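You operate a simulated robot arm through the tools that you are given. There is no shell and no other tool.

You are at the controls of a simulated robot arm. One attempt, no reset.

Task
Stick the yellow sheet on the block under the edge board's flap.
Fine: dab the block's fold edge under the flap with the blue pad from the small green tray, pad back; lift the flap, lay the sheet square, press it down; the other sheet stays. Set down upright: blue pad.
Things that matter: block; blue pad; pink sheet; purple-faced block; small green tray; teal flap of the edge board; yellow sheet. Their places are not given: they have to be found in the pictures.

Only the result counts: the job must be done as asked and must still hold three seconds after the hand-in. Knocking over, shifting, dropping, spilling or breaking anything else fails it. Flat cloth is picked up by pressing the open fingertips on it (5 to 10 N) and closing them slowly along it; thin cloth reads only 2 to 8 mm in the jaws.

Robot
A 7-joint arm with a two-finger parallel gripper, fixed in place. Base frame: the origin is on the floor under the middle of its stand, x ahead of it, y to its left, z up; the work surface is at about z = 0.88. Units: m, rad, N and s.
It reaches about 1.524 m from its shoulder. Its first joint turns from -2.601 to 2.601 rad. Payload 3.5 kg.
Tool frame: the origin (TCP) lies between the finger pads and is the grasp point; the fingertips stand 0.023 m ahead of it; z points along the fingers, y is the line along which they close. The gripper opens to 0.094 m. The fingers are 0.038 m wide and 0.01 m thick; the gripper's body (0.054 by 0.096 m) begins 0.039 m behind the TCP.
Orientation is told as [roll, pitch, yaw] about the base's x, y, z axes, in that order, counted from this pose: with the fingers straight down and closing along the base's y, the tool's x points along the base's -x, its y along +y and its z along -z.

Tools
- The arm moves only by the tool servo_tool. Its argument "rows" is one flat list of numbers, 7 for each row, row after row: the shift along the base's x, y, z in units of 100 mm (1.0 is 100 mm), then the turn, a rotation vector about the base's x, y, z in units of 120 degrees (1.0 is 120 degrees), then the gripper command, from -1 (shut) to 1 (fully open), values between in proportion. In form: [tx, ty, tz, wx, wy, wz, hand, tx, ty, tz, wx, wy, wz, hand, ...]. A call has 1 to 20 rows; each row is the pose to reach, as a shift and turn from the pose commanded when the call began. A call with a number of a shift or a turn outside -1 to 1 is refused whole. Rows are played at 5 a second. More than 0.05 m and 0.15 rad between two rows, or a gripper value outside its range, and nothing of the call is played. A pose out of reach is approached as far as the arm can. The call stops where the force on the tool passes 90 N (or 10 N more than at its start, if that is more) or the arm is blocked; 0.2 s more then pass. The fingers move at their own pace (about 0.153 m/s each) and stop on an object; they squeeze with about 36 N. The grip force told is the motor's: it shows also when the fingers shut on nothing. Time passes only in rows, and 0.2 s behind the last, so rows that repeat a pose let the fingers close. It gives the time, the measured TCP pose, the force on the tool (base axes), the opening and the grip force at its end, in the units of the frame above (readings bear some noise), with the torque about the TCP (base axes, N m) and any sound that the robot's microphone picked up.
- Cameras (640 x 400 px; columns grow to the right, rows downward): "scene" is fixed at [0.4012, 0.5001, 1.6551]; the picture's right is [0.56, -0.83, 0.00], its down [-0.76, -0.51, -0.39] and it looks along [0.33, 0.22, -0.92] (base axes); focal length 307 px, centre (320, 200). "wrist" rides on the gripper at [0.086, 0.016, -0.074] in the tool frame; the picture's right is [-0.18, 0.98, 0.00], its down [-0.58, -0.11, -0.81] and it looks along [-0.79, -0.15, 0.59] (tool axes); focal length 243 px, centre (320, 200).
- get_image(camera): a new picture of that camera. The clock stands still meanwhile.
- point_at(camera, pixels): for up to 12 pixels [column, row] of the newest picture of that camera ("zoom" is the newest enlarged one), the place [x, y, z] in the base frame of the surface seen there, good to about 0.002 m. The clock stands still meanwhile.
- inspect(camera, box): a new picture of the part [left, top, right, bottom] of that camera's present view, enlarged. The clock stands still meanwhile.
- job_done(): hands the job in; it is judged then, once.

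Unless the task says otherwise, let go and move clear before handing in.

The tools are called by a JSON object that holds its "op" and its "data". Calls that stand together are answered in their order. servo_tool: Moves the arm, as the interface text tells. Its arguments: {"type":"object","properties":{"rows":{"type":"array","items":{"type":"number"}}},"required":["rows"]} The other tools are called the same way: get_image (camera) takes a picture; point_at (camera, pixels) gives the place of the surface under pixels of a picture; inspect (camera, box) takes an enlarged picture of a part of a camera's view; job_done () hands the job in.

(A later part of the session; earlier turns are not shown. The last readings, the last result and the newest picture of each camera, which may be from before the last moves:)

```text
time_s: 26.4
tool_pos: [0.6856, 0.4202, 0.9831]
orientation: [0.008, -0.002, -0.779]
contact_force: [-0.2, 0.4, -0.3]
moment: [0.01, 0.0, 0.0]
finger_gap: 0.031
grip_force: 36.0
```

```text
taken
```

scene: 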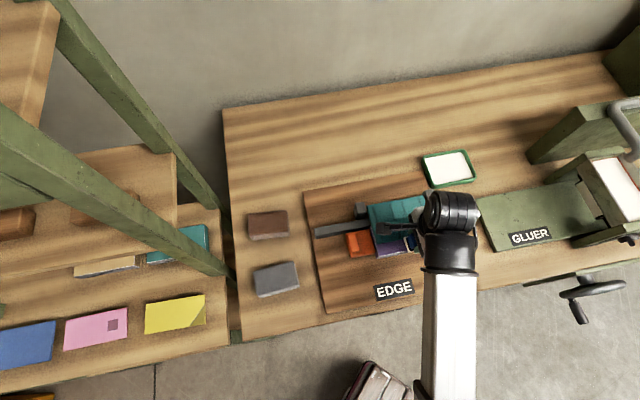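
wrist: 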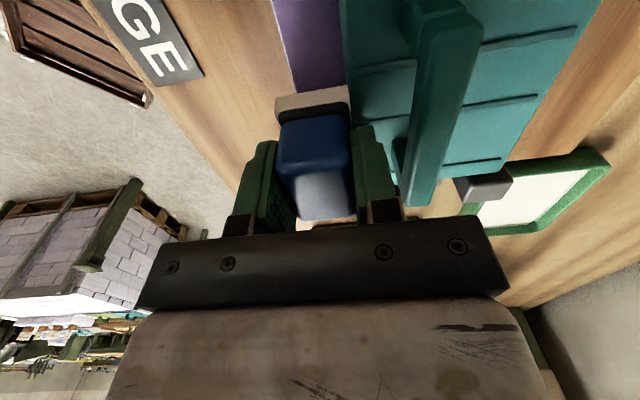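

I can partly see the strip past the hand, so I'll enlarge the scene there to look for paste.

{"op": "inspect", "data": {"camera": "scene", "box": [340, 190, 460, 280]}}

```text
4.44 times, centred on (400, 235) of scene
```

zoom: 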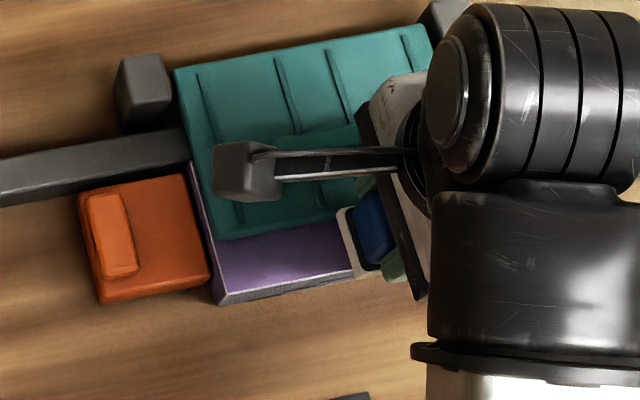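

The pad is still white at its base. I'll make the second dab here and the third 32 mm further left.

{"op": "servo_tool", "data": {"rows": [0, 0, -0.08, 0, 0, 0, -0.8, 0, 0, -0.14, 0, 0, 0, -0.8, 0, 0, -0.148, 0, 0, 0, -0.8, 0, 0, -0.148, 0, 0, 0, -0.8]}}

{"op": "servo_tool", "data": {"rows": [0, 0, 0.08, 0, 0, 0, -0.8, 0, 0, 0.148, 0, 0, 0, -0.8, -0.113, 0.113, 0.148, 0, 0, 0, -0.8, -0.226, 0.226, 0.148, 0, 0, 0, -0.8, -0.226, 0.226, 0.06, 0, 0, 0, -0.8, -0.226, 0.226, 0.01, 0, 0, 0, -0.8, -0.226, 0.226, 0.0, 0, 0, 0, -0.8, -0.226, 0.226, 0.0, 0, 0, 0, -0.8]}}

```text
time_s: 27.4
tool_pos: [0.6867, 0.4175, 0.9681]
orientation: [0.007, -0.003, -0.78]
contact_force: [-1.7, 2.5, 14.6]
moment: [-0.05, 0.19, -0.04]
finger_gap: 0.0312
grip_force: 35.3
```

```text
time_s: 29.2
tool_pos: [0.6628, 0.4398, 0.9703]
orientation: [0.006, -0.002, -0.779]
contact_force: [-1.0, -0.4, -0.3]
moment: [0.01, -0.01, -0.01]
finger_gap: 0.0311
grip_force: 36.1
```

The second dab read 14.6 N, but the third has not touched yet. I'll lower it a little more.

{"op": "servo_tool", "data": {"rows": [0, 0, -0.008, 0, 0, 0, -0.8, 0, 0, -0.012, 0, 0, 0, -0.8]}}

```text
time_s: 29.8
tool_pos: [0.664, 0.4403, 0.9682]
orientation: [0.007, -0.001, -0.78]
contact_force: [-2.4, -0.2, 12.0]
moment: [-0.06, 0.12, -0.02]
finger_gap: 0.0312
grip_force: 36.1
```

The third dab reads 12 N. Now I'll make the fourth dab at the left end.

{"op": "servo_tool", "data": {"rows": [0, 0, 0.08, 0, 0, 0, -0.8, 0, 0, 0.148, 0, 0, 0, -0.8, -0.113, 0.113, 0.148, 0, 0, 0, -0.8, -0.219, 0.219, 0.148, 0, 0, 0, -0.8, -0.219, 0.219, 0.06, 0, 0, 0, -0.8, -0.219, 0.219, 0.01, 0, 0, 0, -0.8, -0.219, 0.219, 0.0, 0, 0, 0, -0.8, -0.219, 0.219, -0.004, 0, 0, 0, -0.8]}}

```text
time_s: 31.6
tool_pos: [0.6404, 0.4624, 0.9684]
orientation: [0.01, -0.003, -0.78]
contact_force: [3.9, -3.1, 32.6]
moment: [-0.11, -0.14, -0.03]
finger_gap: 0.0309
grip_force: 35.4
```

The fourth dab reads 32 N. I'll lift the pad well clear toward the front and look at the strip.

{"op": "servo_tool", "data": {"rows": [0, 0, 0.1, 0, 0, 0, -0.8, 0, 0, 0.4, 0, 0, 0, -0.8, 0, 0, 0.7, 0, 0, 0, -0.8, 0, 0, 0.9, 0, 0, 0, -0.8]}}

{"op": "servo_tool", "data": {"rows": [0.1, -0.3, 0, 0, 0, 0, -0.8, 0.2, -0.6, 0, 0, 0, 0, -0.8, 0.35, -0.95, 0, 0, 0, 0, -0.8]}}

{"op": "inspect", "data": {"camera": "scene", "box": [340, 190, 460, 280]}}

{"op": "get_image", "data": {"camera": "wrist"}}

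```text
time_s: 32.6
tool_pos: [0.6407, 0.4602, 1.059]
orientation: [0.009, -0.001, -0.78]
contact_force: [-0.3, 0.3, -0.6]
moment: [0.0, -0.01, -0.02]
finger_gap: 0.0309
grip_force: 35.9
```

```text
time_s: 33.4
tool_pos: [0.6775, 0.3671, 1.0578]
orientation: [0.008, -0.002, -0.781]
contact_force: [0.0, 0.0, -0.8]
moment: [0.02, 0.0, 0.01]
finger_gap: 0.0307
grip_force: 35.7
```

```text
4.44 times, centred on (400, 235) of scene
```

zoom: 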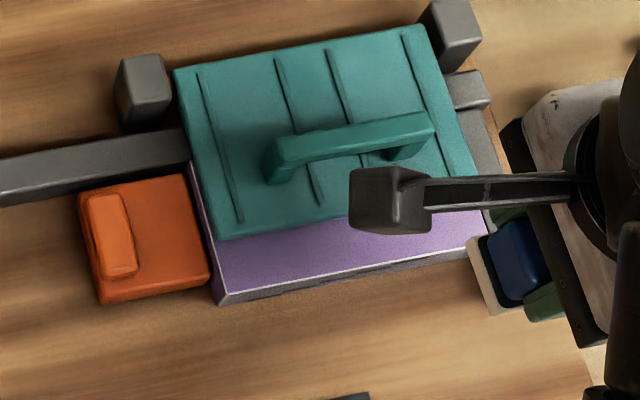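

```text
taken
```

wrist: 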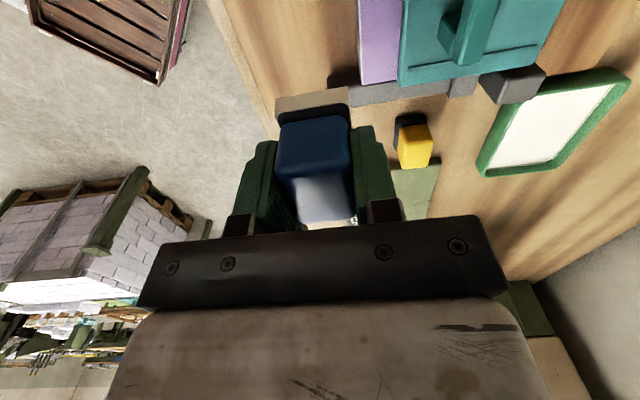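

The strip still looks plain lilac in the scene zoom at (340,255), and I can't tell whether paste was transferred. I'll look closer with both cameras.

{"op": "inspect", "data": {"camera": "scene", "box": [375, 225, 445, 270]}}

{"op": "inspect", "data": {"camera": "wrist", "box": [340, 0, 440, 100]}}

{"op": "inspect", "data": {"camera": "wrist", "box": [250, 70, 370, 150]}}

```text
8.89 times, centred on (410, 248) of scene
```

zoom: 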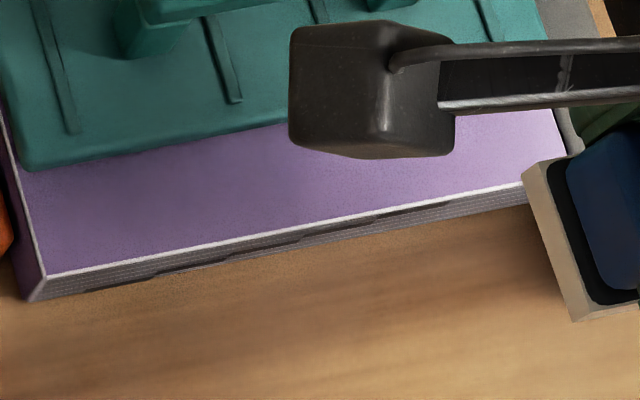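

```text
4.00 times, centred on (390, 50) of wrist
```

zoom: 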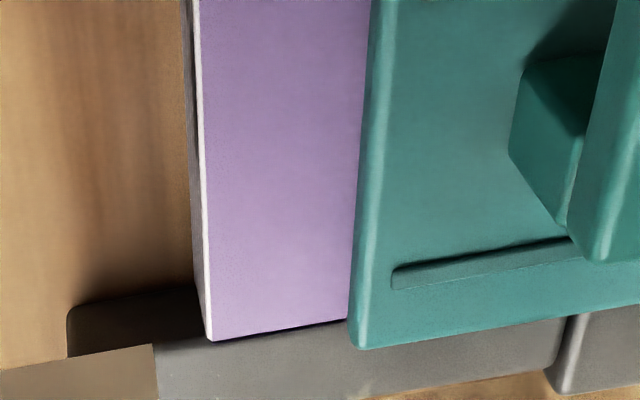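

```text
5.00 times, centred on (310, 110) of wrist
```

zoom: 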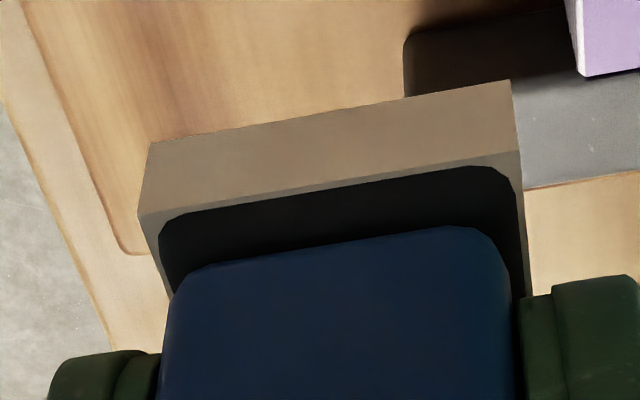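

I'll zoom further into the strip from the scene camera to look for any film of paste.

{"op": "inspect", "data": {"camera": "scene", "box": [375, 240, 405, 260]}}

{"op": "inspect", "data": {"camera": "scene", "box": [410, 232, 440, 252]}}

```text
16.00 times, centred on (390, 250) of scene
```

zoom: 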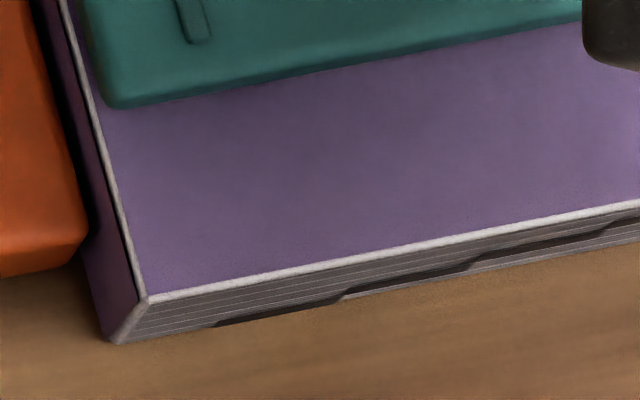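

```text
16.00 times, centred on (425, 242) of scene
```

zoom: 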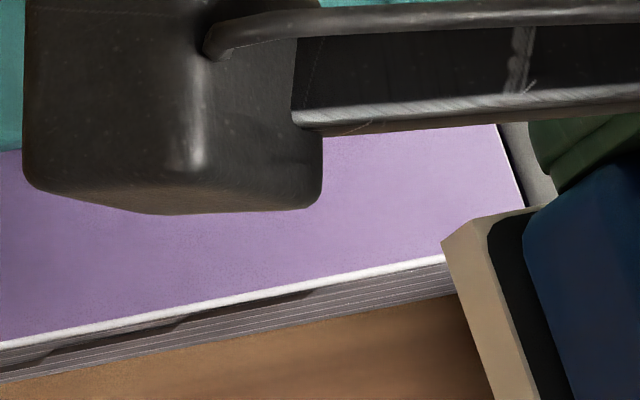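

No paste shows yet, and the arm's shadow makes it hard to judge. I'll move the pad over its home spot and compare the strip unshadowed with my first picture.

{"op": "servo_tool", "data": {"rows": [0.2, -0.3, 0, 0, 0, 0, -0.8, 0.5, -0.7, 0, 0, 0, 0, -0.8, 0.76, -1.0, 0, 0, 0, 0, -0.8, 0.76, -1.0, 0, 0, 0, 0, -0.8]}}

{"op": "inspect", "data": {"camera": "scene", "box": [350, 180, 450, 270]}}

{"op": "inspect", "data": {"camera": "scene", "box": [370, 230, 450, 265]}}

```text
time_s: 34.4
tool_pos: [0.7511, 0.2656, 1.0562]
orientation: [0.007, -0.003, -0.78]
contact_force: [0.1, 0.1, 0.0]
moment: [-0.02, 0.01, 0.05]
finger_gap: 0.0313
grip_force: 36.1
```

```text
4.44 times, centred on (400, 225) of scene
```

zoom: 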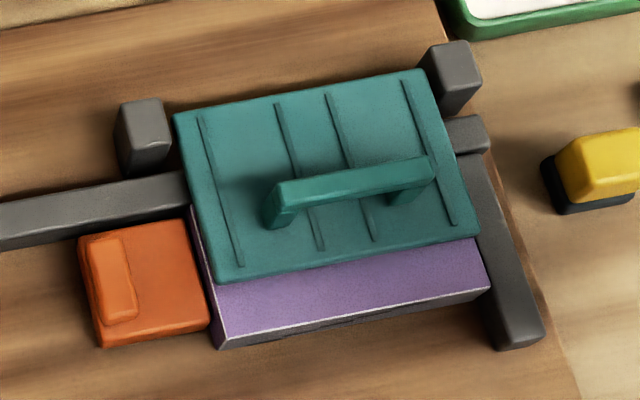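

```text
8.00 times, centred on (410, 248) of scene
```

zoom: 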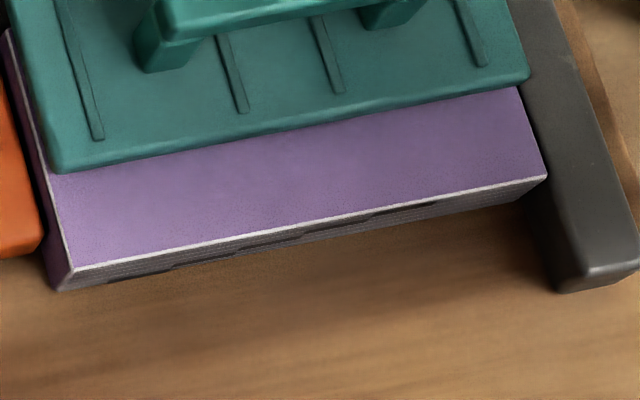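

No white film shows on the strip, although the dabs clearly pressed the block. I'll bring the wrist camera close over the strip to judge whether any paste is there.

{"op": "servo_tool", "data": {"rows": [-0.3, 0.35, 0, 0, 0, 0, -0.8, -0.6, 0.7, 0, 0, 0, 0, -0.8, -0.83, 1.0, 0, 0, 0, 0, -0.8]}}

{"op": "servo_tool", "data": {"rows": [0, 0.2, -0.2, 0, 0, 0, -0.8, 0, 0.2, -0.4, 0, 0, 0, -0.8, 0, 0.2, -0.6, 0, 0, 0, -0.8]}}

{"op": "inspect", "data": {"camera": "wrist", "box": [280, 0, 440, 100]}}

{"op": "get_image", "data": {"camera": "wrist"}}

```text
time_s: 35.2
tool_pos: [0.6682, 0.3671, 1.0583]
orientation: [0.007, -0.002, -0.782]
contact_force: [0.4, 0.3, -0.9]
moment: [-0.04, 0.02, -0.01]
finger_gap: 0.0311
grip_force: 36.2
```

```text
time_s: 36.0
tool_pos: [0.6669, 0.3878, 0.9945]
orientation: [0.008, -0.003, -0.78]
contact_force: [0.6, 0.3, -0.3]
moment: [-0.01, 0.0, 0.01]
finger_gap: 0.0312
grip_force: 36.1
```

```text
4.00 times, centred on (360, 50) of wrist
```

zoom: 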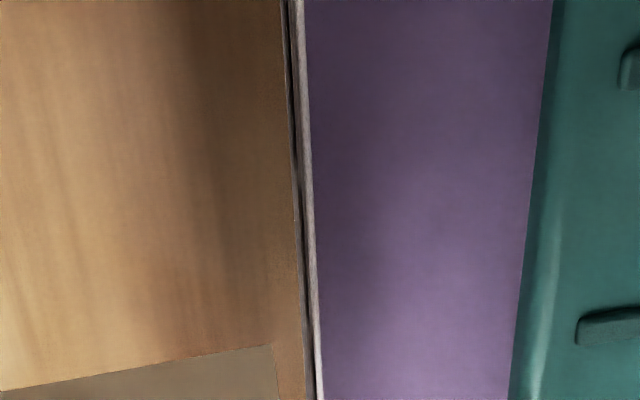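

```text
taken
```

wrist: 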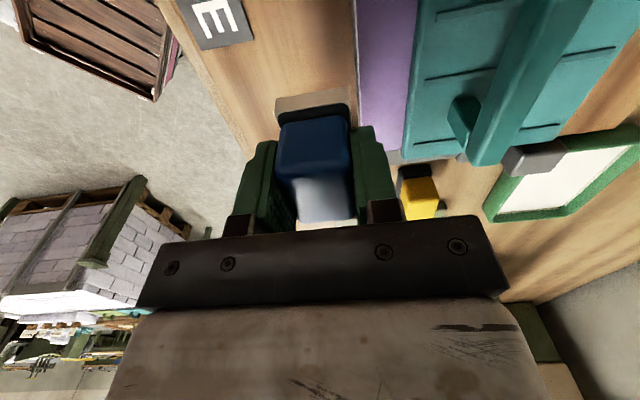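

The close view at zoom (420,200) shows the strip still plain lilac, so light taps may not be leaving paste. The pad is still wet, so I'll press it at the left end and wipe it slowly along the strip toward the right-hand fence.

{"op": "servo_tool", "data": {"rows": [-0.1, 0.3, 0, 0, 0, 0, -0.8, -0.265, 0.745, 0, 0, 0, 0, -0.8, -0.265, 0.745, -0.1, 0, 0, 0, -0.8, -0.265, 0.745, -0.22, 0, 0, 0, -0.8, -0.265, 0.745, -0.245, 0, 0, 0, -0.8, -0.265, 0.745, -0.245, 0, 0, 0, -0.8]}}

```text
time_s: 37.4
tool_pos: [0.6414, 0.4627, 0.9738]
orientation: [0.007, -0.002, -0.78]
contact_force: [-4.5, -3.0, -0.7]
moment: [-0.13, 0.18, -0.1]
finger_gap: 0.031
grip_force: 35.9
```

There is about 5 N pushing toward -v, so the pad's side is rubbing the flap's edge. I'll lift, back off 2.5 mm, and lower again.

{"op": "servo_tool", "data": {"rows": [0, 0, 0.12, 0, 0, 0, -0.8, -0.02, -0.02, 0.12, 0, 0, 0, -0.8, -0.02, -0.02, 0.03, 0, 0, 0, -0.8, -0.02, -0.02, -0.02, 0, 0, 0, -0.8, -0.02, -0.02, -0.035, 0, 0, 0, -0.8]}}

{"op": "servo_tool", "data": {"rows": [0, 0, -0.008, 0, 0, 0, -0.8, 0, 0, -0.012, 0, 0, 0, -0.8]}}

```text
time_s: 38.6
tool_pos: [0.6409, 0.4609, 0.9698]
orientation: [0.008, -0.001, -0.782]
contact_force: [0.2, -0.4, -0.8]
moment: [0.0, 0.0, 0.0]
finger_gap: 0.031
grip_force: 36.2
```

```text
time_s: 39.2
tool_pos: [0.6409, 0.4577, 0.9688]
orientation: [0.009, -0.003, -0.78]
contact_force: [-1.1, 0.5, 19.2]
moment: [0.01, 0.06, 0.01]
finger_gap: 0.031
grip_force: 36.0
```

It is pressed at 19 N with no side force. I'll drag slowly along the strip toward +u.

{"op": "servo_tool", "data": {"rows": [0.03, -0.03, 0.004, 0, 0, 0, -0.8, 0.08, -0.08, 0.004, 0, 0, 0, -0.8, 0.13, -0.13, 0.004, 0, 0, 0, -0.8, 0.18, -0.18, 0.004, 0, 0, 0, -0.8, 0.23, -0.23, 0.004, 0, 0, 0, -0.8, 0.28, -0.28, 0.004, 0, 0, 0, -0.8]}}

```text
time_s: 40.6
tool_pos: [0.6697, 0.432, 0.9694]
orientation: [0.006, -0.003, -0.78]
contact_force: [-0.1, -0.4, 1.0]
moment: [0.02, -0.02, 0.01]
finger_gap: 0.0308
grip_force: 36.3
```

The contact faded to about 1 N, so I'll press slightly and continue the wipe.

{"op": "servo_tool", "data": {"rows": [0, 0, -0.012, 0, 0, 0, -0.8, 0.05, -0.05, -0.012, 0, 0, 0, -0.8, 0.1, -0.1, -0.012, 0, 0, 0, -0.8, 0.15, -0.15, -0.012, 0, 0, 0, -0.8, 0.2, -0.2, -0.012, 0, 0, 0, -0.8, 0.25, -0.25, -0.012, 0, 0, 0, -0.8, 0.3, -0.3, -0.012, 0, 0, 0, -0.8, 0.36, -0.36, -0.012, 0, 0, 0, -0.8]}}

```text
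time_s: 42.4
tool_pos: [0.705, 0.3959, 0.9691]
orientation: [0.008, -0.002, -0.782]
contact_force: [-8.1, 7.7, 32.1]
moment: [0.32, 0.21, 0.02]
finger_gap: 0.0311
grip_force: 36.1
```

The pad has been wiped to u≈0.219 with firm contact. I'll lift it and check the strip.

{"op": "servo_tool", "data": {"rows": [0, 0, 0.1, 0, 0, 0, -0.8, 0, 0, 0.3, 0, 0, 0, -0.8, 0, 0, 0.6, 0, 0, 0, -0.8, 0.2, -0.3, 0.85, 0, 0, 0, -0.8, 0.4, -0.6, 0.85, 0, 0, 0, -0.8, 0.5, -0.95, 0.85, 0, 0, 0, -0.8]}}

{"op": "inspect", "data": {"camera": "scene", "box": [350, 180, 450, 270]}}

{"op": "inspect", "data": {"camera": "wrist", "box": [250, 0, 450, 150]}}

```text
time_s: 43.8
tool_pos: [0.7534, 0.3045, 1.0529]
orientation: [0.008, -0.002, -0.78]
contact_force: [0.9, -0.4, -0.9]
moment: [0.03, -0.02, 0.03]
finger_gap: 0.0311
grip_force: 35.4
```

```text
4.44 times, centred on (400, 225) of scene
```

zoom: 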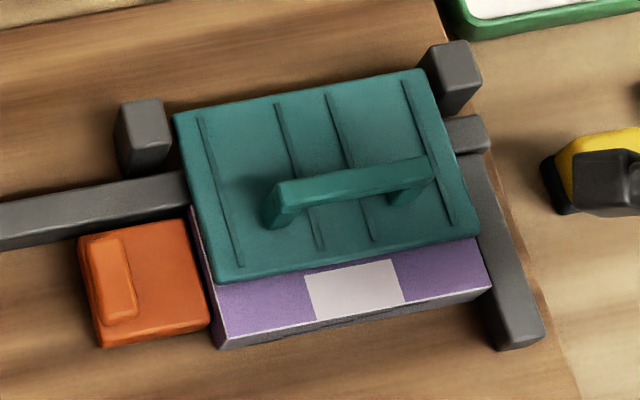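

```text
2.67 times, centred on (350, 75) of wrist
```

zoom: 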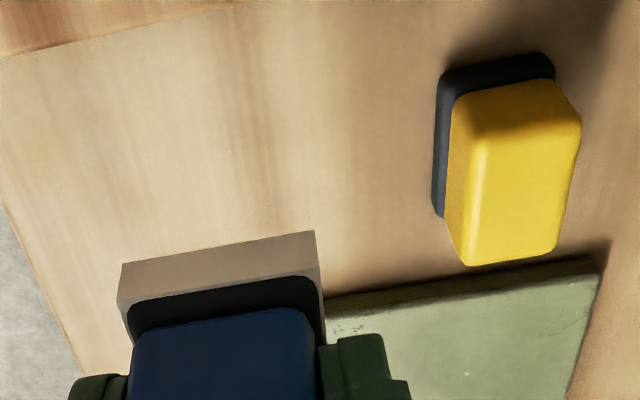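

A white paste patch now covers the middle of the strip at zoom (355,288). So the strip takes paste with longer, steady contact, and the left and right parts still need it. I'll go back to the right end and press gently for longer.

{"op": "servo_tool", "data": {"rows": [-0.2, 0.35, 0, 0, 0, 0, -0.8, -0.35, 0.7, 0, 0, 0, 0, -0.8, -0.48, 0.93, -0.2, 0, 0, 0, -0.8, -0.48, 0.93, -0.5, 0, 0, 0, -0.8, -0.48, 0.93, -0.7, 0, 0, 0, -0.8, -0.48, 0.93, -0.8, 0, 0, 0, -0.8, -0.48, 0.93, -0.8, 0, 0, 0, -0.8]}}

```text
time_s: 45.4
tool_pos: [0.7065, 0.392, 0.9721]
orientation: [0.006, -0.001, -0.78]
contact_force: [0.3, 0.6, -0.8]
moment: [-0.01, -0.02, 0.0]
finger_gap: 0.031
grip_force: 36.1
```

{"op": "servo_tool", "data": {"rows": [0, 0, -0.01, 0, 0, 0, -0.8, 0, 0, -0.02, 0, 0, 0, -0.8, 0, 0, -0.025, 0, 0, 0, -0.8]}}

```text
time_s: 46.2
tool_pos: [0.7086, 0.3942, 0.9694]
orientation: [0.006, -0.003, -0.78]
contact_force: [0.5, 0.1, -0.5]
moment: [0.01, -0.01, 0.01]
finger_gap: 0.0313
grip_force: 36.1
```

There is no contact yet at 0.9694, so I'll go on in finer steps.

{"op": "servo_tool", "data": {"rows": [0, 0, -0.004, 0, 0, 0, -0.8, 0, 0, -0.008, 0, 0, 0, -0.8]}}

```text
time_s: 46.8
tool_pos: [0.7068, 0.3944, 0.9701]
orientation: [0.007, -0.002, -0.781]
contact_force: [0.7, 0.5, -0.2]
moment: [0.0, 0.03, 0.02]
finger_gap: 0.031
grip_force: 36.0
```

{"op": "servo_tool", "data": {"rows": [0, 0, -0.004, 0, 0, 0, -0.8, 0, 0, -0.008, 0, 0, 0, -0.8]}}

```text
time_s: 47.4
tool_pos: [0.7074, 0.3938, 0.969]
orientation: [0.007, -0.002, -0.781]
contact_force: [-0.7, -0.6, 10.2]
moment: [-0.08, 0.05, 0.01]
finger_gap: 0.031
grip_force: 36.0
```

Contact is 10 N now. I'll hold here about two seconds with a tiny back-and-forth stroke along the strip.

{"op": "servo_tool", "data": {"rows": [0, 0, 0, 0, 0, 0, -0.8, 0, 0, 0, 0, 0, 0, -0.8, 0, 0, 0, 0, 0, 0, -0.8, 0, 0, 0, 0, 0, 0, -0.8, 0, 0, 0, 0, 0, 0, -0.8, 0, 0, 0, 0, 0, 0, -0.8, 0, 0, 0, 0, 0, 0, -0.8, -0.01, 0.01, 0, 0, 0, 0, -0.8, -0.02, 0.02, 0, 0, 0, 0, -0.8, -0.03, 0.03, 0, 0, 0, 0, -0.8]}}

{"op": "servo_tool", "data": {"rows": [0, 0, 0.1, 0, 0, 0, -0.8, 0, 0, 0.3, 0, 0, 0, -0.8, 0, 0, 0.6, 0, 0, 0, -0.8, 0.2, -0.3, 0.85, 0, 0, 0, -0.8, 0.4, -0.6, 0.85, 0, 0, 0, -0.8, 0.5, -0.95, 0.85, 0, 0, 0, -0.8]}}

{"op": "inspect", "data": {"camera": "scene", "box": [350, 180, 450, 270]}}

```text
time_s: 49.6
tool_pos: [0.7032, 0.3963, 0.968]
orientation: [0.006, -0.003, -0.781]
contact_force: [7.3, -5.0, 24.2]
moment: [-0.15, -0.21, -0.04]
finger_gap: 0.0312
grip_force: 35.9
```

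```text
time_s: 51.0
tool_pos: [0.7555, 0.3015, 1.0527]
orientation: [0.008, -0.001, -0.781]
contact_force: [-0.2, -0.1, -0.1]
moment: [0.0, -0.03, 0.04]
finger_gap: 0.0312
grip_force: 36.2
```

```text
4.44 times, centred on (400, 225) of scene
```

zoom: 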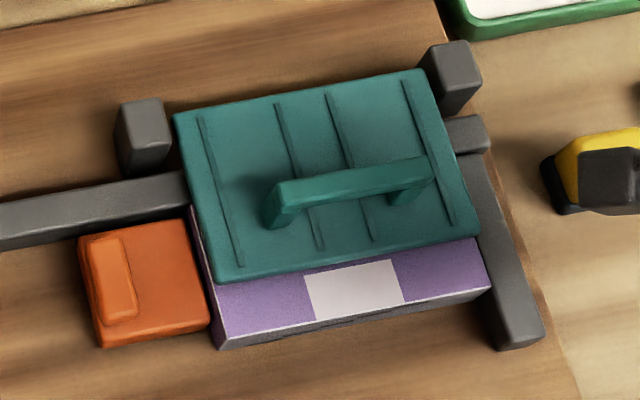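

The right end still shows no paste after a 10–24 N hold, so pressing that hard may not be what transfers it. I'll measure the white patch to understand how it was formed.

{"op": "point_at", "data": {"camera": "zoom", "pixels": [[308, 280], [316, 316], [395, 262], [404, 300], [355, 290], [311, 300], [303, 300], [400, 280], [406, 280], [215, 290], [487, 285], [360, 308]]}}

{"op": "inspect", "data": {"camera": "scene", "box": [375, 225, 445, 270]}}

```text
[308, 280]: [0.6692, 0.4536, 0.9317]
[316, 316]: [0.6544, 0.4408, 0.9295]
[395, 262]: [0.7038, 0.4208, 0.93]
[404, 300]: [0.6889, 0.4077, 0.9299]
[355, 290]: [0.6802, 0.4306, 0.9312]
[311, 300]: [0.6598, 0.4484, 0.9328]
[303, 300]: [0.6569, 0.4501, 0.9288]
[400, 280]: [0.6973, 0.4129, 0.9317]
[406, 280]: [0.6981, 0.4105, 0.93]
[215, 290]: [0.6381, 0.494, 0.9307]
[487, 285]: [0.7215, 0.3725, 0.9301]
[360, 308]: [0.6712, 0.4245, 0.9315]
```

```text
8.89 times, centred on (410, 248) of scene
```

zoom: 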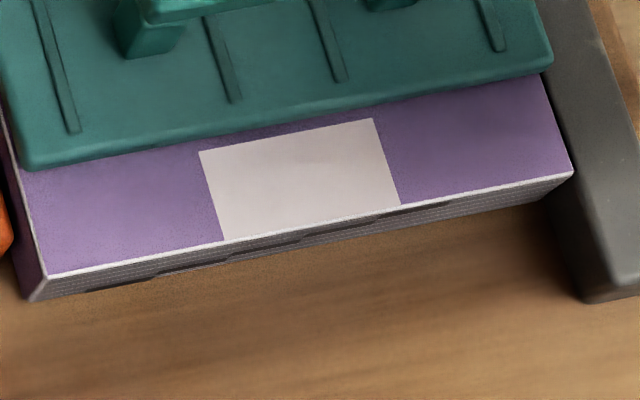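

The patch is exactly the middle third of the strip, so there are three zones centred near u 0.126, 0.175 and 0.224. The middle one took paste while the pressure was light and sliding, so I'll try the right zone with a much lighter touch.

{"op": "servo_tool", "data": {"rows": [-0.2, 0.35, 0, 0, 0, 0, -0.8, -0.35, 0.7, 0, 0, 0, 0, -0.8, -0.47, 0.92, -0.2, 0, 0, 0, -0.8, -0.47, 0.92, -0.5, 0, 0, 0, -0.8, -0.47, 0.92, -0.7, 0, 0, 0, -0.8, -0.47, 0.92, -0.81, 0, 0, 0, -0.8, -0.47, 0.92, -0.83, 0, 0, 0, -0.8, -0.47, 0.92, -0.84, 0, 0, 0, -0.8]}}

{"op": "servo_tool", "data": {"rows": [0, 0, -0.003, 0, 0, 0, -0.8, 0, 0, -0.005, 0, 0, 0, -0.8]}}

```text
time_s: 52.8
tool_pos: [0.7071, 0.3935, 0.9703]
orientation: [0.007, -0.002, -0.78]
contact_force: [-0.3, 1.1, -0.6]
moment: [0.02, 0.0, -0.03]
finger_gap: 0.0312
grip_force: 35.9
```

```text
time_s: 53.4
tool_pos: [0.7067, 0.394, 0.9682]
orientation: [0.007, -0.001, -0.78]
contact_force: [0.5, 0.5, 1.1]
moment: [0.01, 0.02, 0.0]
finger_gap: 0.0309
grip_force: 36.1
```

It is just touching at about 1–2 N. I'll add a few tenths of a millimetre and hold.

{"op": "servo_tool", "data": {"rows": [0, 0, -0.002, 0, 0, 0, -0.8, 0, 0, -0.002, 0, 0, 0, -0.8, 0, 0, -0.002, 0, 0, 0, -0.8]}}

{"op": "servo_tool", "data": {"rows": [0, 0, 0, 0, 0, 0, -0.8, 0, 0, 0, 0, 0, 0, -0.8, 0, 0, 0, 0, 0, 0, -0.8]}}

```text
time_s: 54.2
tool_pos: [0.7072, 0.3934, 0.9684]
orientation: [0.008, -0.002, -0.779]
contact_force: [-0.4, 1.8, 8.4]
moment: [0.04, 0.08, -0.03]
finger_gap: 0.031
grip_force: 35.8
```

```text
time_s: 55.0
tool_pos: [0.7068, 0.3938, 0.9684]
orientation: [0.008, -0.003, -0.779]
contact_force: [0.8, 1.4, 9.7]
moment: [0.03, 0.06, 0.01]
finger_gap: 0.0312
grip_force: 36.1
```

It reads 8–10 N. I'll ease up slightly to about 4–5 N, hold, and then see whether a patch can be seen beside the pad.

{"op": "servo_tool", "data": {"rows": [0, 0, 0.0015, 0, 0, 0, -0.8, 0, 0, 0.0015, 0, 0, 0, -0.8, 0, 0, 0.0015, 0, 0, 0, -0.8]}}

{"op": "inspect", "data": {"camera": "wrist", "box": [240, 0, 440, 130]}}

{"op": "inspect", "data": {"camera": "scene", "box": [375, 225, 455, 275]}}

```text
time_s: 55.8
tool_pos: [0.7076, 0.3933, 0.968]
orientation: [0.007, -0.002, -0.78]
contact_force: [0.7, 0.4, 3.6]
moment: [0.0, -0.04, -0.04]
finger_gap: 0.0313
grip_force: 36.0
```

```text
3.08 times, centred on (340, 65) of wrist
```

zoom: 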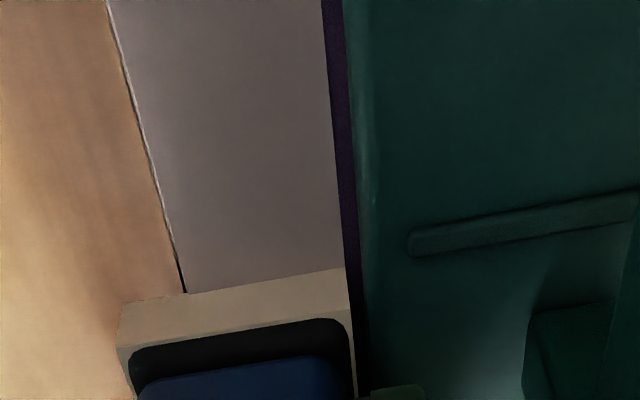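

```text
8.00 times, centred on (415, 250) of scene
```

zoom: 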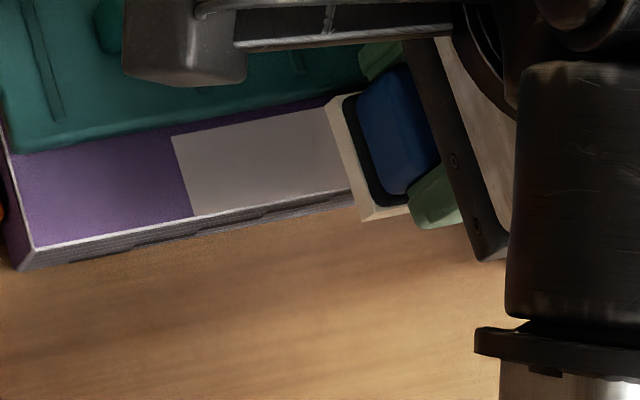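

The white reaches right up to the pad, but that may only be the middle zone. I'll lift clear and look again.

{"op": "servo_tool", "data": {"rows": [0, 0, 0.1, 0, 0, 0, -0.8, 0, 0, 0.3, 0, 0, 0, -0.8, 0, 0, 0.6, 0, 0, 0, -0.8, 0.2, -0.3, 0.85, 0, 0, 0, -0.8, 0.4, -0.6, 0.85, 0, 0, 0, -0.8, 0.47, -0.92, 0.85, 0, 0, 0, -0.8]}}

{"op": "inspect", "data": {"camera": "scene", "box": [350, 180, 450, 270]}}

```text
time_s: 57.2
tool_pos: [0.755, 0.2982, 1.0564]
orientation: [0.008, -0.001, -0.78]
contact_force: [0.4, 0.0, -0.1]
moment: [0.0, -0.02, 0.01]
finger_gap: 0.031
grip_force: 36.0
```

```text
4.44 times, centred on (400, 225) of scene
```

zoom: 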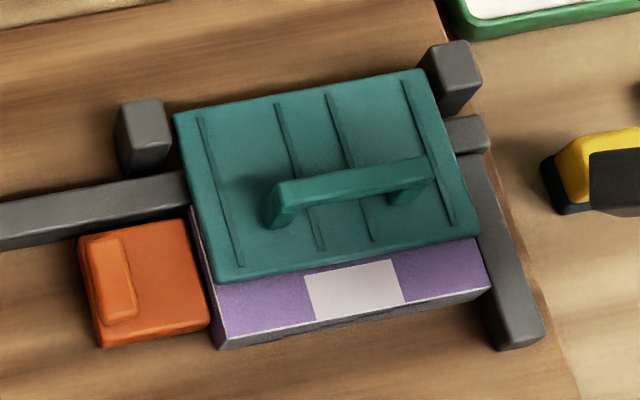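

Only the middle zone is white. My taps left gaps and never reached past the zone ends, which fits the wipe being what covered the middle. I'll wipe the right zone with its full stroke, carrying the pad a little past the block's end since the fence top is 3 mm lower.

{"op": "servo_tool", "data": {"rows": [-0.2, 0.35, 0, 0, 0, 0, -0.8, -0.35, 0.7, 0, 0, 0, 0, -0.8, -0.47, 0.92, -0.2, 0, 0, 0, -0.8, -0.47, 0.92, -0.4, 0, 0, 0, -0.8, -0.47, 0.92, -0.65, 0, 0, 0, -0.8]}}

{"op": "servo_tool", "data": {"rows": [-0.12, 0.12, 0, 0, 0, 0, -0.8, -0.12, 0.12, -0.1, 0, 0, 0, -0.8, -0.12, 0.12, -0.18, 0, 0, 0, -0.8, -0.12, 0.12, -0.195, 0, 0, 0, -0.8, -0.12, 0.12, -0.2, 0, 0, 0, -0.8]}}

```text
time_s: 58.4
tool_pos: [0.7072, 0.3953, 0.9888]
orientation: [0.006, -0.002, -0.78]
contact_force: [-0.1, -0.2, -1.3]
moment: [-0.01, -0.01, -0.02]
finger_gap: 0.031
grip_force: 35.9
```

```text
time_s: 59.6
tool_pos: [0.6963, 0.4063, 0.9683]
orientation: [0.01, -0.003, -0.779]
contact_force: [2.4, -1.2, 10.7]
moment: [-0.05, 0.03, 0.03]
finger_gap: 0.0311
grip_force: 36.1
```

Contact is 10.7 N at u≈0.205. I'll wipe slowly toward +u.

{"op": "servo_tool", "data": {"rows": [0.03, -0.03, 0, 0, 0, 0, -0.8, 0.06, -0.06, 0, 0, 0, 0, -0.8, 0.09, -0.09, 0, 0, 0, 0, -0.8, 0.12, -0.12, 0, 0, 0, 0, -0.8, 0.15, -0.15, 0, 0, 0, 0, -0.8]}}

{"op": "servo_tool", "data": {"rows": [0.02, -0.02, 0, 0, 0, 0, -0.8, 0.04, -0.04, 0, 0, 0, 0, -0.8, 0.06, -0.06, 0, 0, 0, 0, -0.8, 0.08, -0.08, 0, 0, 0, 0, -0.8, 0.1, -0.1, 0, 0, 0, 0, -0.8]}}

```text
time_s: 60.8
tool_pos: [0.7088, 0.3924, 0.968]
orientation: [0.009, -0.002, -0.779]
contact_force: [-8.2, 6.8, 35.2]
moment: [0.29, 0.35, 0.05]
finger_gap: 0.0312
grip_force: 36.0
```

```text
time_s: 62.0
tool_pos: [0.7199, 0.3793, 0.9687]
orientation: [0.006, -0.003, -0.781]
contact_force: [-5.7, 5.9, 22.0]
moment: [0.31, 0.31, 0.05]
finger_gap: 0.031
grip_force: 35.7
```

The wipe has reached u≈0.241. I'll lift and check.

{"op": "servo_tool", "data": {"rows": [0, 0, 0.1, 0, 0, 0, -0.8, 0, 0, 0.3, 0, 0, 0, -0.8, 0, 0, 0.6, 0, 0, 0, -0.8, 0.2, -0.3, 0.85, 0, 0, 0, -0.8, 0.35, -0.6, 0.85, 0, 0, 0, -0.8, 0.35, -0.8, 0.85, 0, 0, 0, -0.8]}}

{"op": "inspect", "data": {"camera": "scene", "box": [350, 180, 450, 270]}}

```text
time_s: 63.4
tool_pos: [0.7544, 0.3041, 1.0531]
orientation: [0.007, -0.002, -0.78]
contact_force: [0.0, -0.4, -0.6]
moment: [0.02, -0.02, 0.05]
finger_gap: 0.0311
grip_force: 36.0
```

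```text
4.44 times, centred on (400, 225) of scene
```

zoom: 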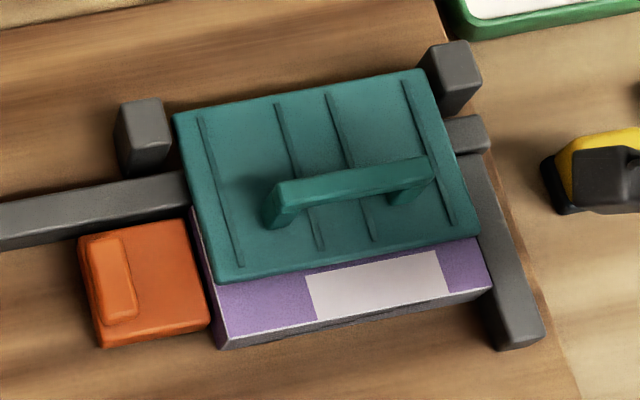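

The white patch grew by one more cell, to zoom x≈445, so paste builds up by rubbing over each of six small cells. The last right cell and the two left ones need more strokes, so I'll repeat a right-going stroke.

{"op": "servo_tool", "data": {"rows": [-0.2, 0.35, 0, 0, 0, 0, -0.8, -0.4, 0.7, 0, 0, 0, 0, -0.8, -0.57, 1.0, -0.2, 0, 0, 0, -0.8, -0.57, 1.0, -0.5, 0, 0, 0, -0.8, -0.57, 1.0, -0.75, 0, 0, 0, -0.8]}}

{"op": "servo_tool", "data": {"rows": [0, 0, -0.06, 0, 0, 0, -0.8, 0, 0, -0.09, 0, 0, 0, -0.8, 0, 0, -0.098, 0, 0, 0, -0.8, 0.03, -0.03, -0.099, 0, 0, 0, -0.8, 0.06, -0.06, -0.099, 0, 0, 0, -0.8, 0.09, -0.09, -0.099, 0, 0, 0, -0.8, 0.12, -0.12, -0.099, 0, 0, 0, -0.8, 0.15, -0.15, -0.099, 0, 0, 0, -0.8, 0.18, -0.18, -0.099, 0, 0, 0, -0.8, 0.21, -0.21, -0.099, 0, 0, 0, -0.8, 0.24, -0.24, -0.099, 0, 0, 0, -0.8]}}

```text
time_s: 64.6
tool_pos: [0.6964, 0.4019, 0.9757]
orientation: [0.007, -0.001, -0.778]
contact_force: [-0.1, -0.1, 0.0]
moment: [0.03, 0.0, -0.02]
finger_gap: 0.0311
grip_force: 35.8
```

```text
time_s: 67.0
tool_pos: [0.7222, 0.3775, 0.9685]
orientation: [0.007, -0.004, -0.78]
contact_force: [-0.6, 1.2, 2.1]
moment: [0.05, 0.07, 0.01]
finger_gap: 0.0309
grip_force: 35.7
```

The stroke ended at u≈0.244 with a light 2 N. I'll add one slow return stroke and one more forward stroke at this light pressure, then look.

{"op": "servo_tool", "data": {"rows": [0, 0, -0.002, 0, 0, 0, -0.8, -0.04, 0.04, -0.002, 0, 0, 0, -0.8, -0.08, 0.08, -0.002, 0, 0, 0, -0.8, -0.12, 0.12, -0.002, 0, 0, 0, -0.8, -0.16, 0.16, -0.002, 0, 0, 0, -0.8, -0.2, 0.2, -0.002, 0, 0, 0, -0.8, -0.16, 0.16, -0.002, 0, 0, 0, -0.8, -0.12, 0.12, -0.002, 0, 0, 0, -0.8, -0.08, 0.08, -0.002, 0, 0, 0, -0.8, -0.04, 0.04, -0.002, 0, 0, 0, -0.8, 0, 0, -0.002, 0, 0, 0, -0.8]}}

{"op": "servo_tool", "data": {"rows": [0, 0, 0.1, 0, 0, 0, -0.8, 0, 0, 0.3, 0, 0, 0, -0.8, 0, 0, 0.6, 0, 0, 0, -0.8, 0.2, -0.3, 0.85, 0, 0, 0, -0.8, 0.35, -0.6, 0.85, 0, 0, 0, -0.8, 0.35, -0.8, 0.85, 0, 0, 0, -0.8]}}

{"op": "inspect", "data": {"camera": "scene", "box": [350, 180, 450, 270]}}

```text
time_s: 69.4
tool_pos: [0.7221, 0.3778, 0.9691]
orientation: [0.007, -0.002, -0.781]
contact_force: [-3.0, 2.8, 13.3]
moment: [0.18, 0.24, -0.01]
finger_gap: 0.0311
grip_force: 35.9
```

```text
time_s: 70.8
tool_pos: [0.7569, 0.2952, 1.0522]
orientation: [0.007, -0.002, -0.781]
contact_force: [-0.4, 0.0, 0.0]
moment: [0.0, -0.02, 0.0]
finger_gap: 0.0314
grip_force: 35.4
```

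```text
4.44 times, centred on (400, 225) of scene
```

zoom: 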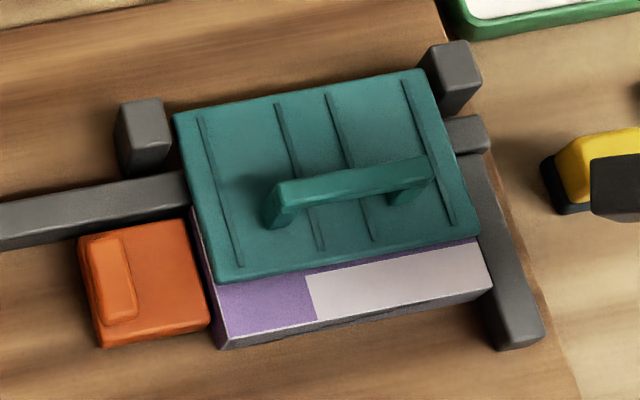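

The right half is now fully white. Next are the two left cells, so I'll carry the pad to the left end with the same offset from the flap.

{"op": "servo_tool", "data": {"rows": [-0.3, 0.4, 0, 0, 0, 0, -0.8, -0.5, 0.7, 0, 0, 0, 0, -0.8, -0.64, 0.9, 0, 0, 0, 0, -0.8]}}

{"op": "servo_tool", "data": {"rows": [-0.3, 0.4, 0, 0, 0, 0, -0.8, -0.5, 0.7, -0.1, 0, 0, 0, -0.8, -0.64, 0.85, -0.3, 0, 0, 0, -0.8, -0.64, 0.85, -0.6, 0, 0, 0, -0.8, -0.64, 0.85, -0.76, 0, 0, 0, -0.8, -0.64, 0.85, -0.76, 0, 0, 0, -0.8]}}

```text
time_s: 71.6
tool_pos: [0.6937, 0.388, 1.0524]
orientation: [0.008, 0.0, -0.781]
contact_force: [-0.2, 0.6, -0.7]
moment: [-0.01, 0.0, -0.01]
finger_gap: 0.0312
grip_force: 36.1
```

```text
time_s: 73.0
tool_pos: [0.6278, 0.4739, 0.9766]
orientation: [0.006, -0.001, -0.779]
contact_force: [-0.3, 0.5, 0.5]
moment: [-0.02, -0.03, -0.01]
finger_gap: 0.0308
grip_force: 36.2
```

I'm at u≈0.109, v≈0.779, just above the strip. I'll lower to light contact.

{"op": "servo_tool", "data": {"rows": [0, 0, -0.04, 0, 0, 0, -0.8, 0, 0, -0.065, 0, 0, 0, -0.8, 0, 0, -0.072, 0, 0, 0, -0.8]}}

```text
time_s: 73.8
tool_pos: [0.6289, 0.4717, 0.9701]
orientation: [0.006, -0.001, -0.78]
contact_force: [0.0, 0.0, -0.5]
moment: [-0.01, 0.01, 0.0]
finger_gap: 0.0309
grip_force: 36.1
```

{"op": "servo_tool", "data": {"rows": [0, 0, -0.006, 0, 0, 0, -0.8, 0, 0, -0.01, 0, 0, 0, -0.8]}}

```text
time_s: 74.4
tool_pos: [0.6281, 0.4722, 0.9695]
orientation: [0.006, -0.002, -0.781]
contact_force: [0.2, 0.6, 0.1]
moment: [-0.04, 0.03, 0.0]
finger_gap: 0.0313
grip_force: 36.0
```

{"op": "servo_tool", "data": {"rows": [0, 0, -0.004, 0, 0, 0, -0.8, 0, 0, -0.006, 0, 0, 0, -0.8]}}

```text
time_s: 75.0
tool_pos: [0.6285, 0.4716, 0.9697]
orientation: [0.008, -0.001, -0.78]
contact_force: [-0.1, -0.3, -0.6]
moment: [-0.03, 0.01, 0.02]
finger_gap: 0.0312
grip_force: 36.2
```

{"op": "servo_tool", "data": {"rows": [0, 0, -0.004, 0, 0, 0, -0.8, 0, 0, -0.006, 0, 0, 0, -0.8]}}

```text
time_s: 75.6
tool_pos: [0.6295, 0.4719, 0.9691]
orientation: [0.007, -0.002, -0.781]
contact_force: [-3.4, -1.0, 16.9]
moment: [-0.07, 0.04, 0.01]
finger_gap: 0.0311
grip_force: 35.9
```

Contact is 17 N. I'll wipe right over the two left cells, back lightly, and right again.

{"op": "servo_tool", "data": {"rows": [0.03, -0.03, 0.001, 0, 0, 0, -0.8, 0.06, -0.06, 0.001, 0, 0, 0, -0.8, 0.09, -0.09, 0.001, 0, 0, 0, -0.8, 0.12, -0.12, 0.001, 0, 0, 0, -0.8, 0.15, -0.15, 0.001, 0, 0, 0, -0.8, 0.18, -0.18, 0.001, 0, 0, 0, -0.8, 0.21, -0.21, 0.001, 0, 0, 0, -0.8, 0.24, -0.24, 0.001, 0, 0, 0, -0.8, 0.27, -0.27, 0.001, 0, 0, 0, -0.8, 0.3, -0.3, 0.001, 0, 0, 0, -0.8, 0.33, -0.33, 0.001, 0, 0, 0, -0.8]}}

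```text
time_s: 78.0
tool_pos: [0.6613, 0.4393, 0.9694]
orientation: [0.007, -0.003, -0.78]
contact_force: [-2.3, 3.0, 10.8]
moment: [0.07, 0.09, -0.04]
finger_gap: 0.0308
grip_force: 36.6
```

Contact stayed around 11 N along the stroke. I'll lift, go back to the left end, and make a second right-going stroke.

{"op": "servo_tool", "data": {"rows": [0, 0, 0.08, 0, 0, 0, -0.8, -0.1, 0.1, 0.12, 0, 0, 0, -0.8, -0.25, 0.25, 0.12, 0, 0, 0, -0.8, -0.35, 0.35, 0.12, 0, 0, 0, -0.8, -0.35, 0.35, 0.04, 0, 0, 0, -0.8, -0.35, 0.35, 0.005, 0, 0, 0, -0.8, -0.35, 0.35, 0.0, 0, 0, 0, -0.8, -0.35, 0.35, -0.001, 0, 0, 0, -0.8]}}

{"op": "servo_tool", "data": {"rows": [0.03, -0.03, 0.0, 0, 0, 0, -0.8, 0.06, -0.06, 0.0, 0, 0, 0, -0.8, 0.09, -0.09, 0.0, 0, 0, 0, -0.8, 0.12, -0.12, 0.0, 0, 0, 0, -0.8, 0.15, -0.15, 0.0, 0, 0, 0, -0.8, 0.18, -0.18, 0.0, 0, 0, 0, -0.8, 0.21, -0.21, 0.0, 0, 0, 0, -0.8, 0.24, -0.24, 0.0, 0, 0, 0, -0.8, 0.27, -0.27, 0.0, 0, 0, 0, -0.8, 0.3, -0.3, 0.0, 0, 0, 0, -0.8, 0.33, -0.33, 0.0, 0, 0, 0, -0.8]}}

{"op": "inspect", "data": {"camera": "scene", "box": [350, 200, 450, 270]}}

```text
time_s: 79.8
tool_pos: [0.6263, 0.4748, 0.9687]
orientation: [0.007, -0.001, -0.779]
contact_force: [0.8, -0.3, 10.9]
moment: [-0.11, -0.06, -0.01]
finger_gap: 0.0312
grip_force: 35.7
```

```text
time_s: 82.2
tool_pos: [0.658, 0.4398, 0.9684]
orientation: [0.006, -0.003, -0.78]
contact_force: [-9.4, 6.0, 31.5]
moment: [0.21, 0.29, 0.02]
finger_gap: 0.0311
grip_force: 35.5
```

```text
5.71 times, centred on (400, 235) of scene
```

zoom: 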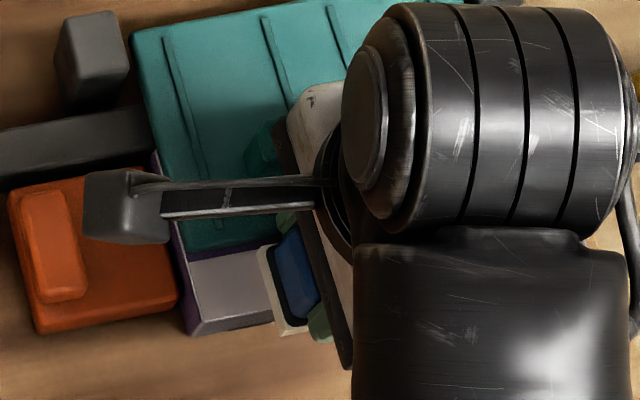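

The strip left of the pad now looks white at zoom (225,285). I'll lift off and check the whole strip.

{"op": "servo_tool", "data": {"rows": [0, 0, 0.1, 0, 0, 0, -0.8, 0, 0, 0.3, 0, 0, 0, -0.8, 0, 0, 0.6, 0, 0, 0, -0.8, 0.2, -0.3, 0.85, 0, 0, 0, -0.8, 0.4, -0.6, 0.85, 0, 0, 0, -0.8, 0.6, -0.95, 0.85, 0, 0, 0, -0.8]}}

{"op": "servo_tool", "data": {"rows": [0.2, -0.4, 0, 0, 0, 0, -0.8, 0.35, -0.78, 0, 0, 0, 0, -0.8, 0.35, -0.78, 0, 0, 0, 0, -0.8]}}

{"op": "inspect", "data": {"camera": "scene", "box": [350, 180, 450, 270]}}

{"op": "inspect", "data": {"camera": "wrist", "box": [220, 0, 420, 200]}}

```text
time_s: 83.6
tool_pos: [0.7238, 0.3452, 1.0538]
orientation: [0.008, -0.002, -0.779]
contact_force: [1.3, 0.2, -1.2]
moment: [0.01, -0.02, 0.0]
finger_gap: 0.0313
grip_force: 36.0
```

```text
time_s: 84.4
tool_pos: [0.7579, 0.2669, 1.0537]
orientation: [0.007, -0.003, -0.779]
contact_force: [0.5, 0.6, 0.2]
moment: [0.01, -0.02, 0.01]
finger_gap: 0.0309
grip_force: 36.4
```

```text
4.44 times, centred on (400, 225) of scene
```

zoom: 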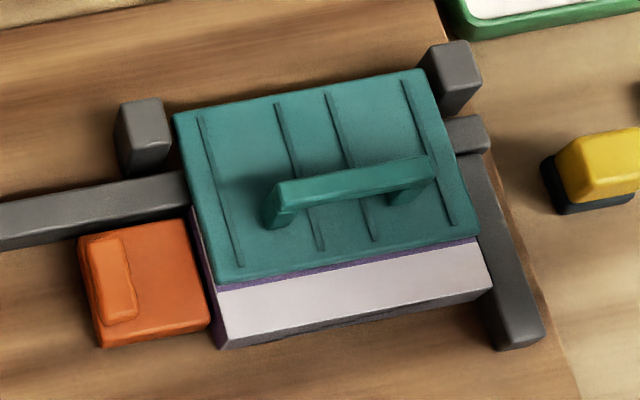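

```text
2.00 times, centred on (320, 100) of wrist
```

zoom: 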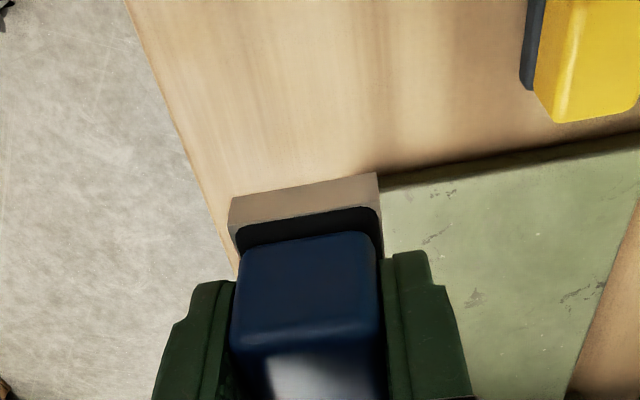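

The whole strip is now white from end to end, and the block and stops have not moved. I'll put the pad back on its home spot near (0.753,0.2655).

{"op": "servo_tool", "data": {"rows": [-0.05, -0.02, -0.2, 0, 0, 0, -0.8, -0.05, -0.02, -0.5, 0, 0, 0, -0.8, -0.05, -0.02, -0.8, 0, 0, 0, -0.8, -0.05, -0.02, -1.0, 0, 0, 0, -0.8, -0.05, -0.02, -1.0, 0, 0, 0, -0.8]}}

{"op": "servo_tool", "data": {"rows": [0, 0, -0.15, 0, 0, 0, -0.8, 0, 0, -0.25, 0, 0, 0, -0.8, 0, 0, -0.28, 0, 0, 0, -0.8, 0, 0, -0.29, 0, 0, 0, -0.8]}}

```text
time_s: 85.6
tool_pos: [0.751, 0.2665, 0.9521]
orientation: [0.006, -0.003, -0.781]
contact_force: [1.0, -0.4, -0.5]
moment: [0.01, 0.0, -0.02]
finger_gap: 0.0314
grip_force: 36.2
```

```text
time_s: 86.6
tool_pos: [0.7495, 0.2648, 0.9238]
orientation: [0.007, -0.001, -0.78]
contact_force: [-0.6, -1.0, 0.2]
moment: [-0.04, -0.03, -0.01]
finger_gap: 0.0311
grip_force: 36.0
```

It is nearly down, about 2 mm off in x. I'll correct that and lower to light contact.

{"op": "servo_tool", "data": {"rows": [0.02, 0, 0, 0, 0, 0, -0.8, 0.02, 0, -0.01, 0, 0, 0, -0.8, 0.02, 0, -0.02, 0, 0, 0, -0.8]}}

{"op": "servo_tool", "data": {"rows": [0, 0, -0.005, 0, 0, 0, -0.8, 0, 0, -0.008, 0, 0, 0, -0.8]}}

```text
time_s: 87.4
tool_pos: [0.7538, 0.267, 0.9215]
orientation: [0.007, -0.003, -0.78]
contact_force: [0.0, -0.1, 0.1]
moment: [0.0, 0.0, 0.01]
finger_gap: 0.0312
grip_force: 36.0
```

```text
time_s: 88.0
tool_pos: [0.7512, 0.2666, 0.9215]
orientation: [0.006, -0.003, -0.78]
contact_force: [-0.2, -0.9, -1.5]
moment: [0.0, 0.0, -0.01]
finger_gap: 0.0313
grip_force: 35.8
```

{"op": "servo_tool", "data": {"rows": [0, 0, -0.006, 0, 0, 0, -0.8, 0, 0, -0.01, 0, 0, 0, -0.8]}}

{"op": "inspect", "data": {"camera": "wrist", "box": [220, 0, 420, 200]}}

```text
time_s: 88.6
tool_pos: [0.7524, 0.2668, 0.9189]
orientation: [0.006, -0.001, -0.78]
contact_force: [-0.2, 0.3, -0.6]
moment: [0.02, 0.0, -0.01]
finger_gap: 0.0312
grip_force: 36.1
```

```text
2.00 times, centred on (320, 100) of wrist
```

zoom: 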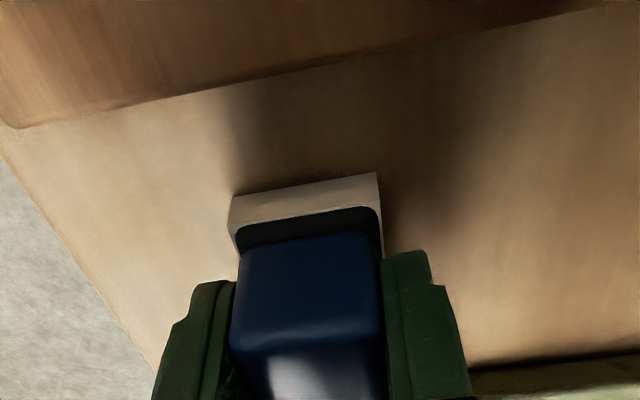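

It is very close to the table, with no force yet. I'll take a few more fine steps.

{"op": "servo_tool", "data": {"rows": [0, 0, -0.005, 0, 0, 0, -0.8, 0, 0, -0.01, 0, 0, 0, -0.8]}}

```text
time_s: 89.2
tool_pos: [0.7518, 0.2659, 0.9189]
orientation: [0.005, -0.001, -0.78]
contact_force: [0.5, 2.6, 5.6]
moment: [0.03, 0.04, -0.03]
finger_gap: 0.031
grip_force: 36.0
```

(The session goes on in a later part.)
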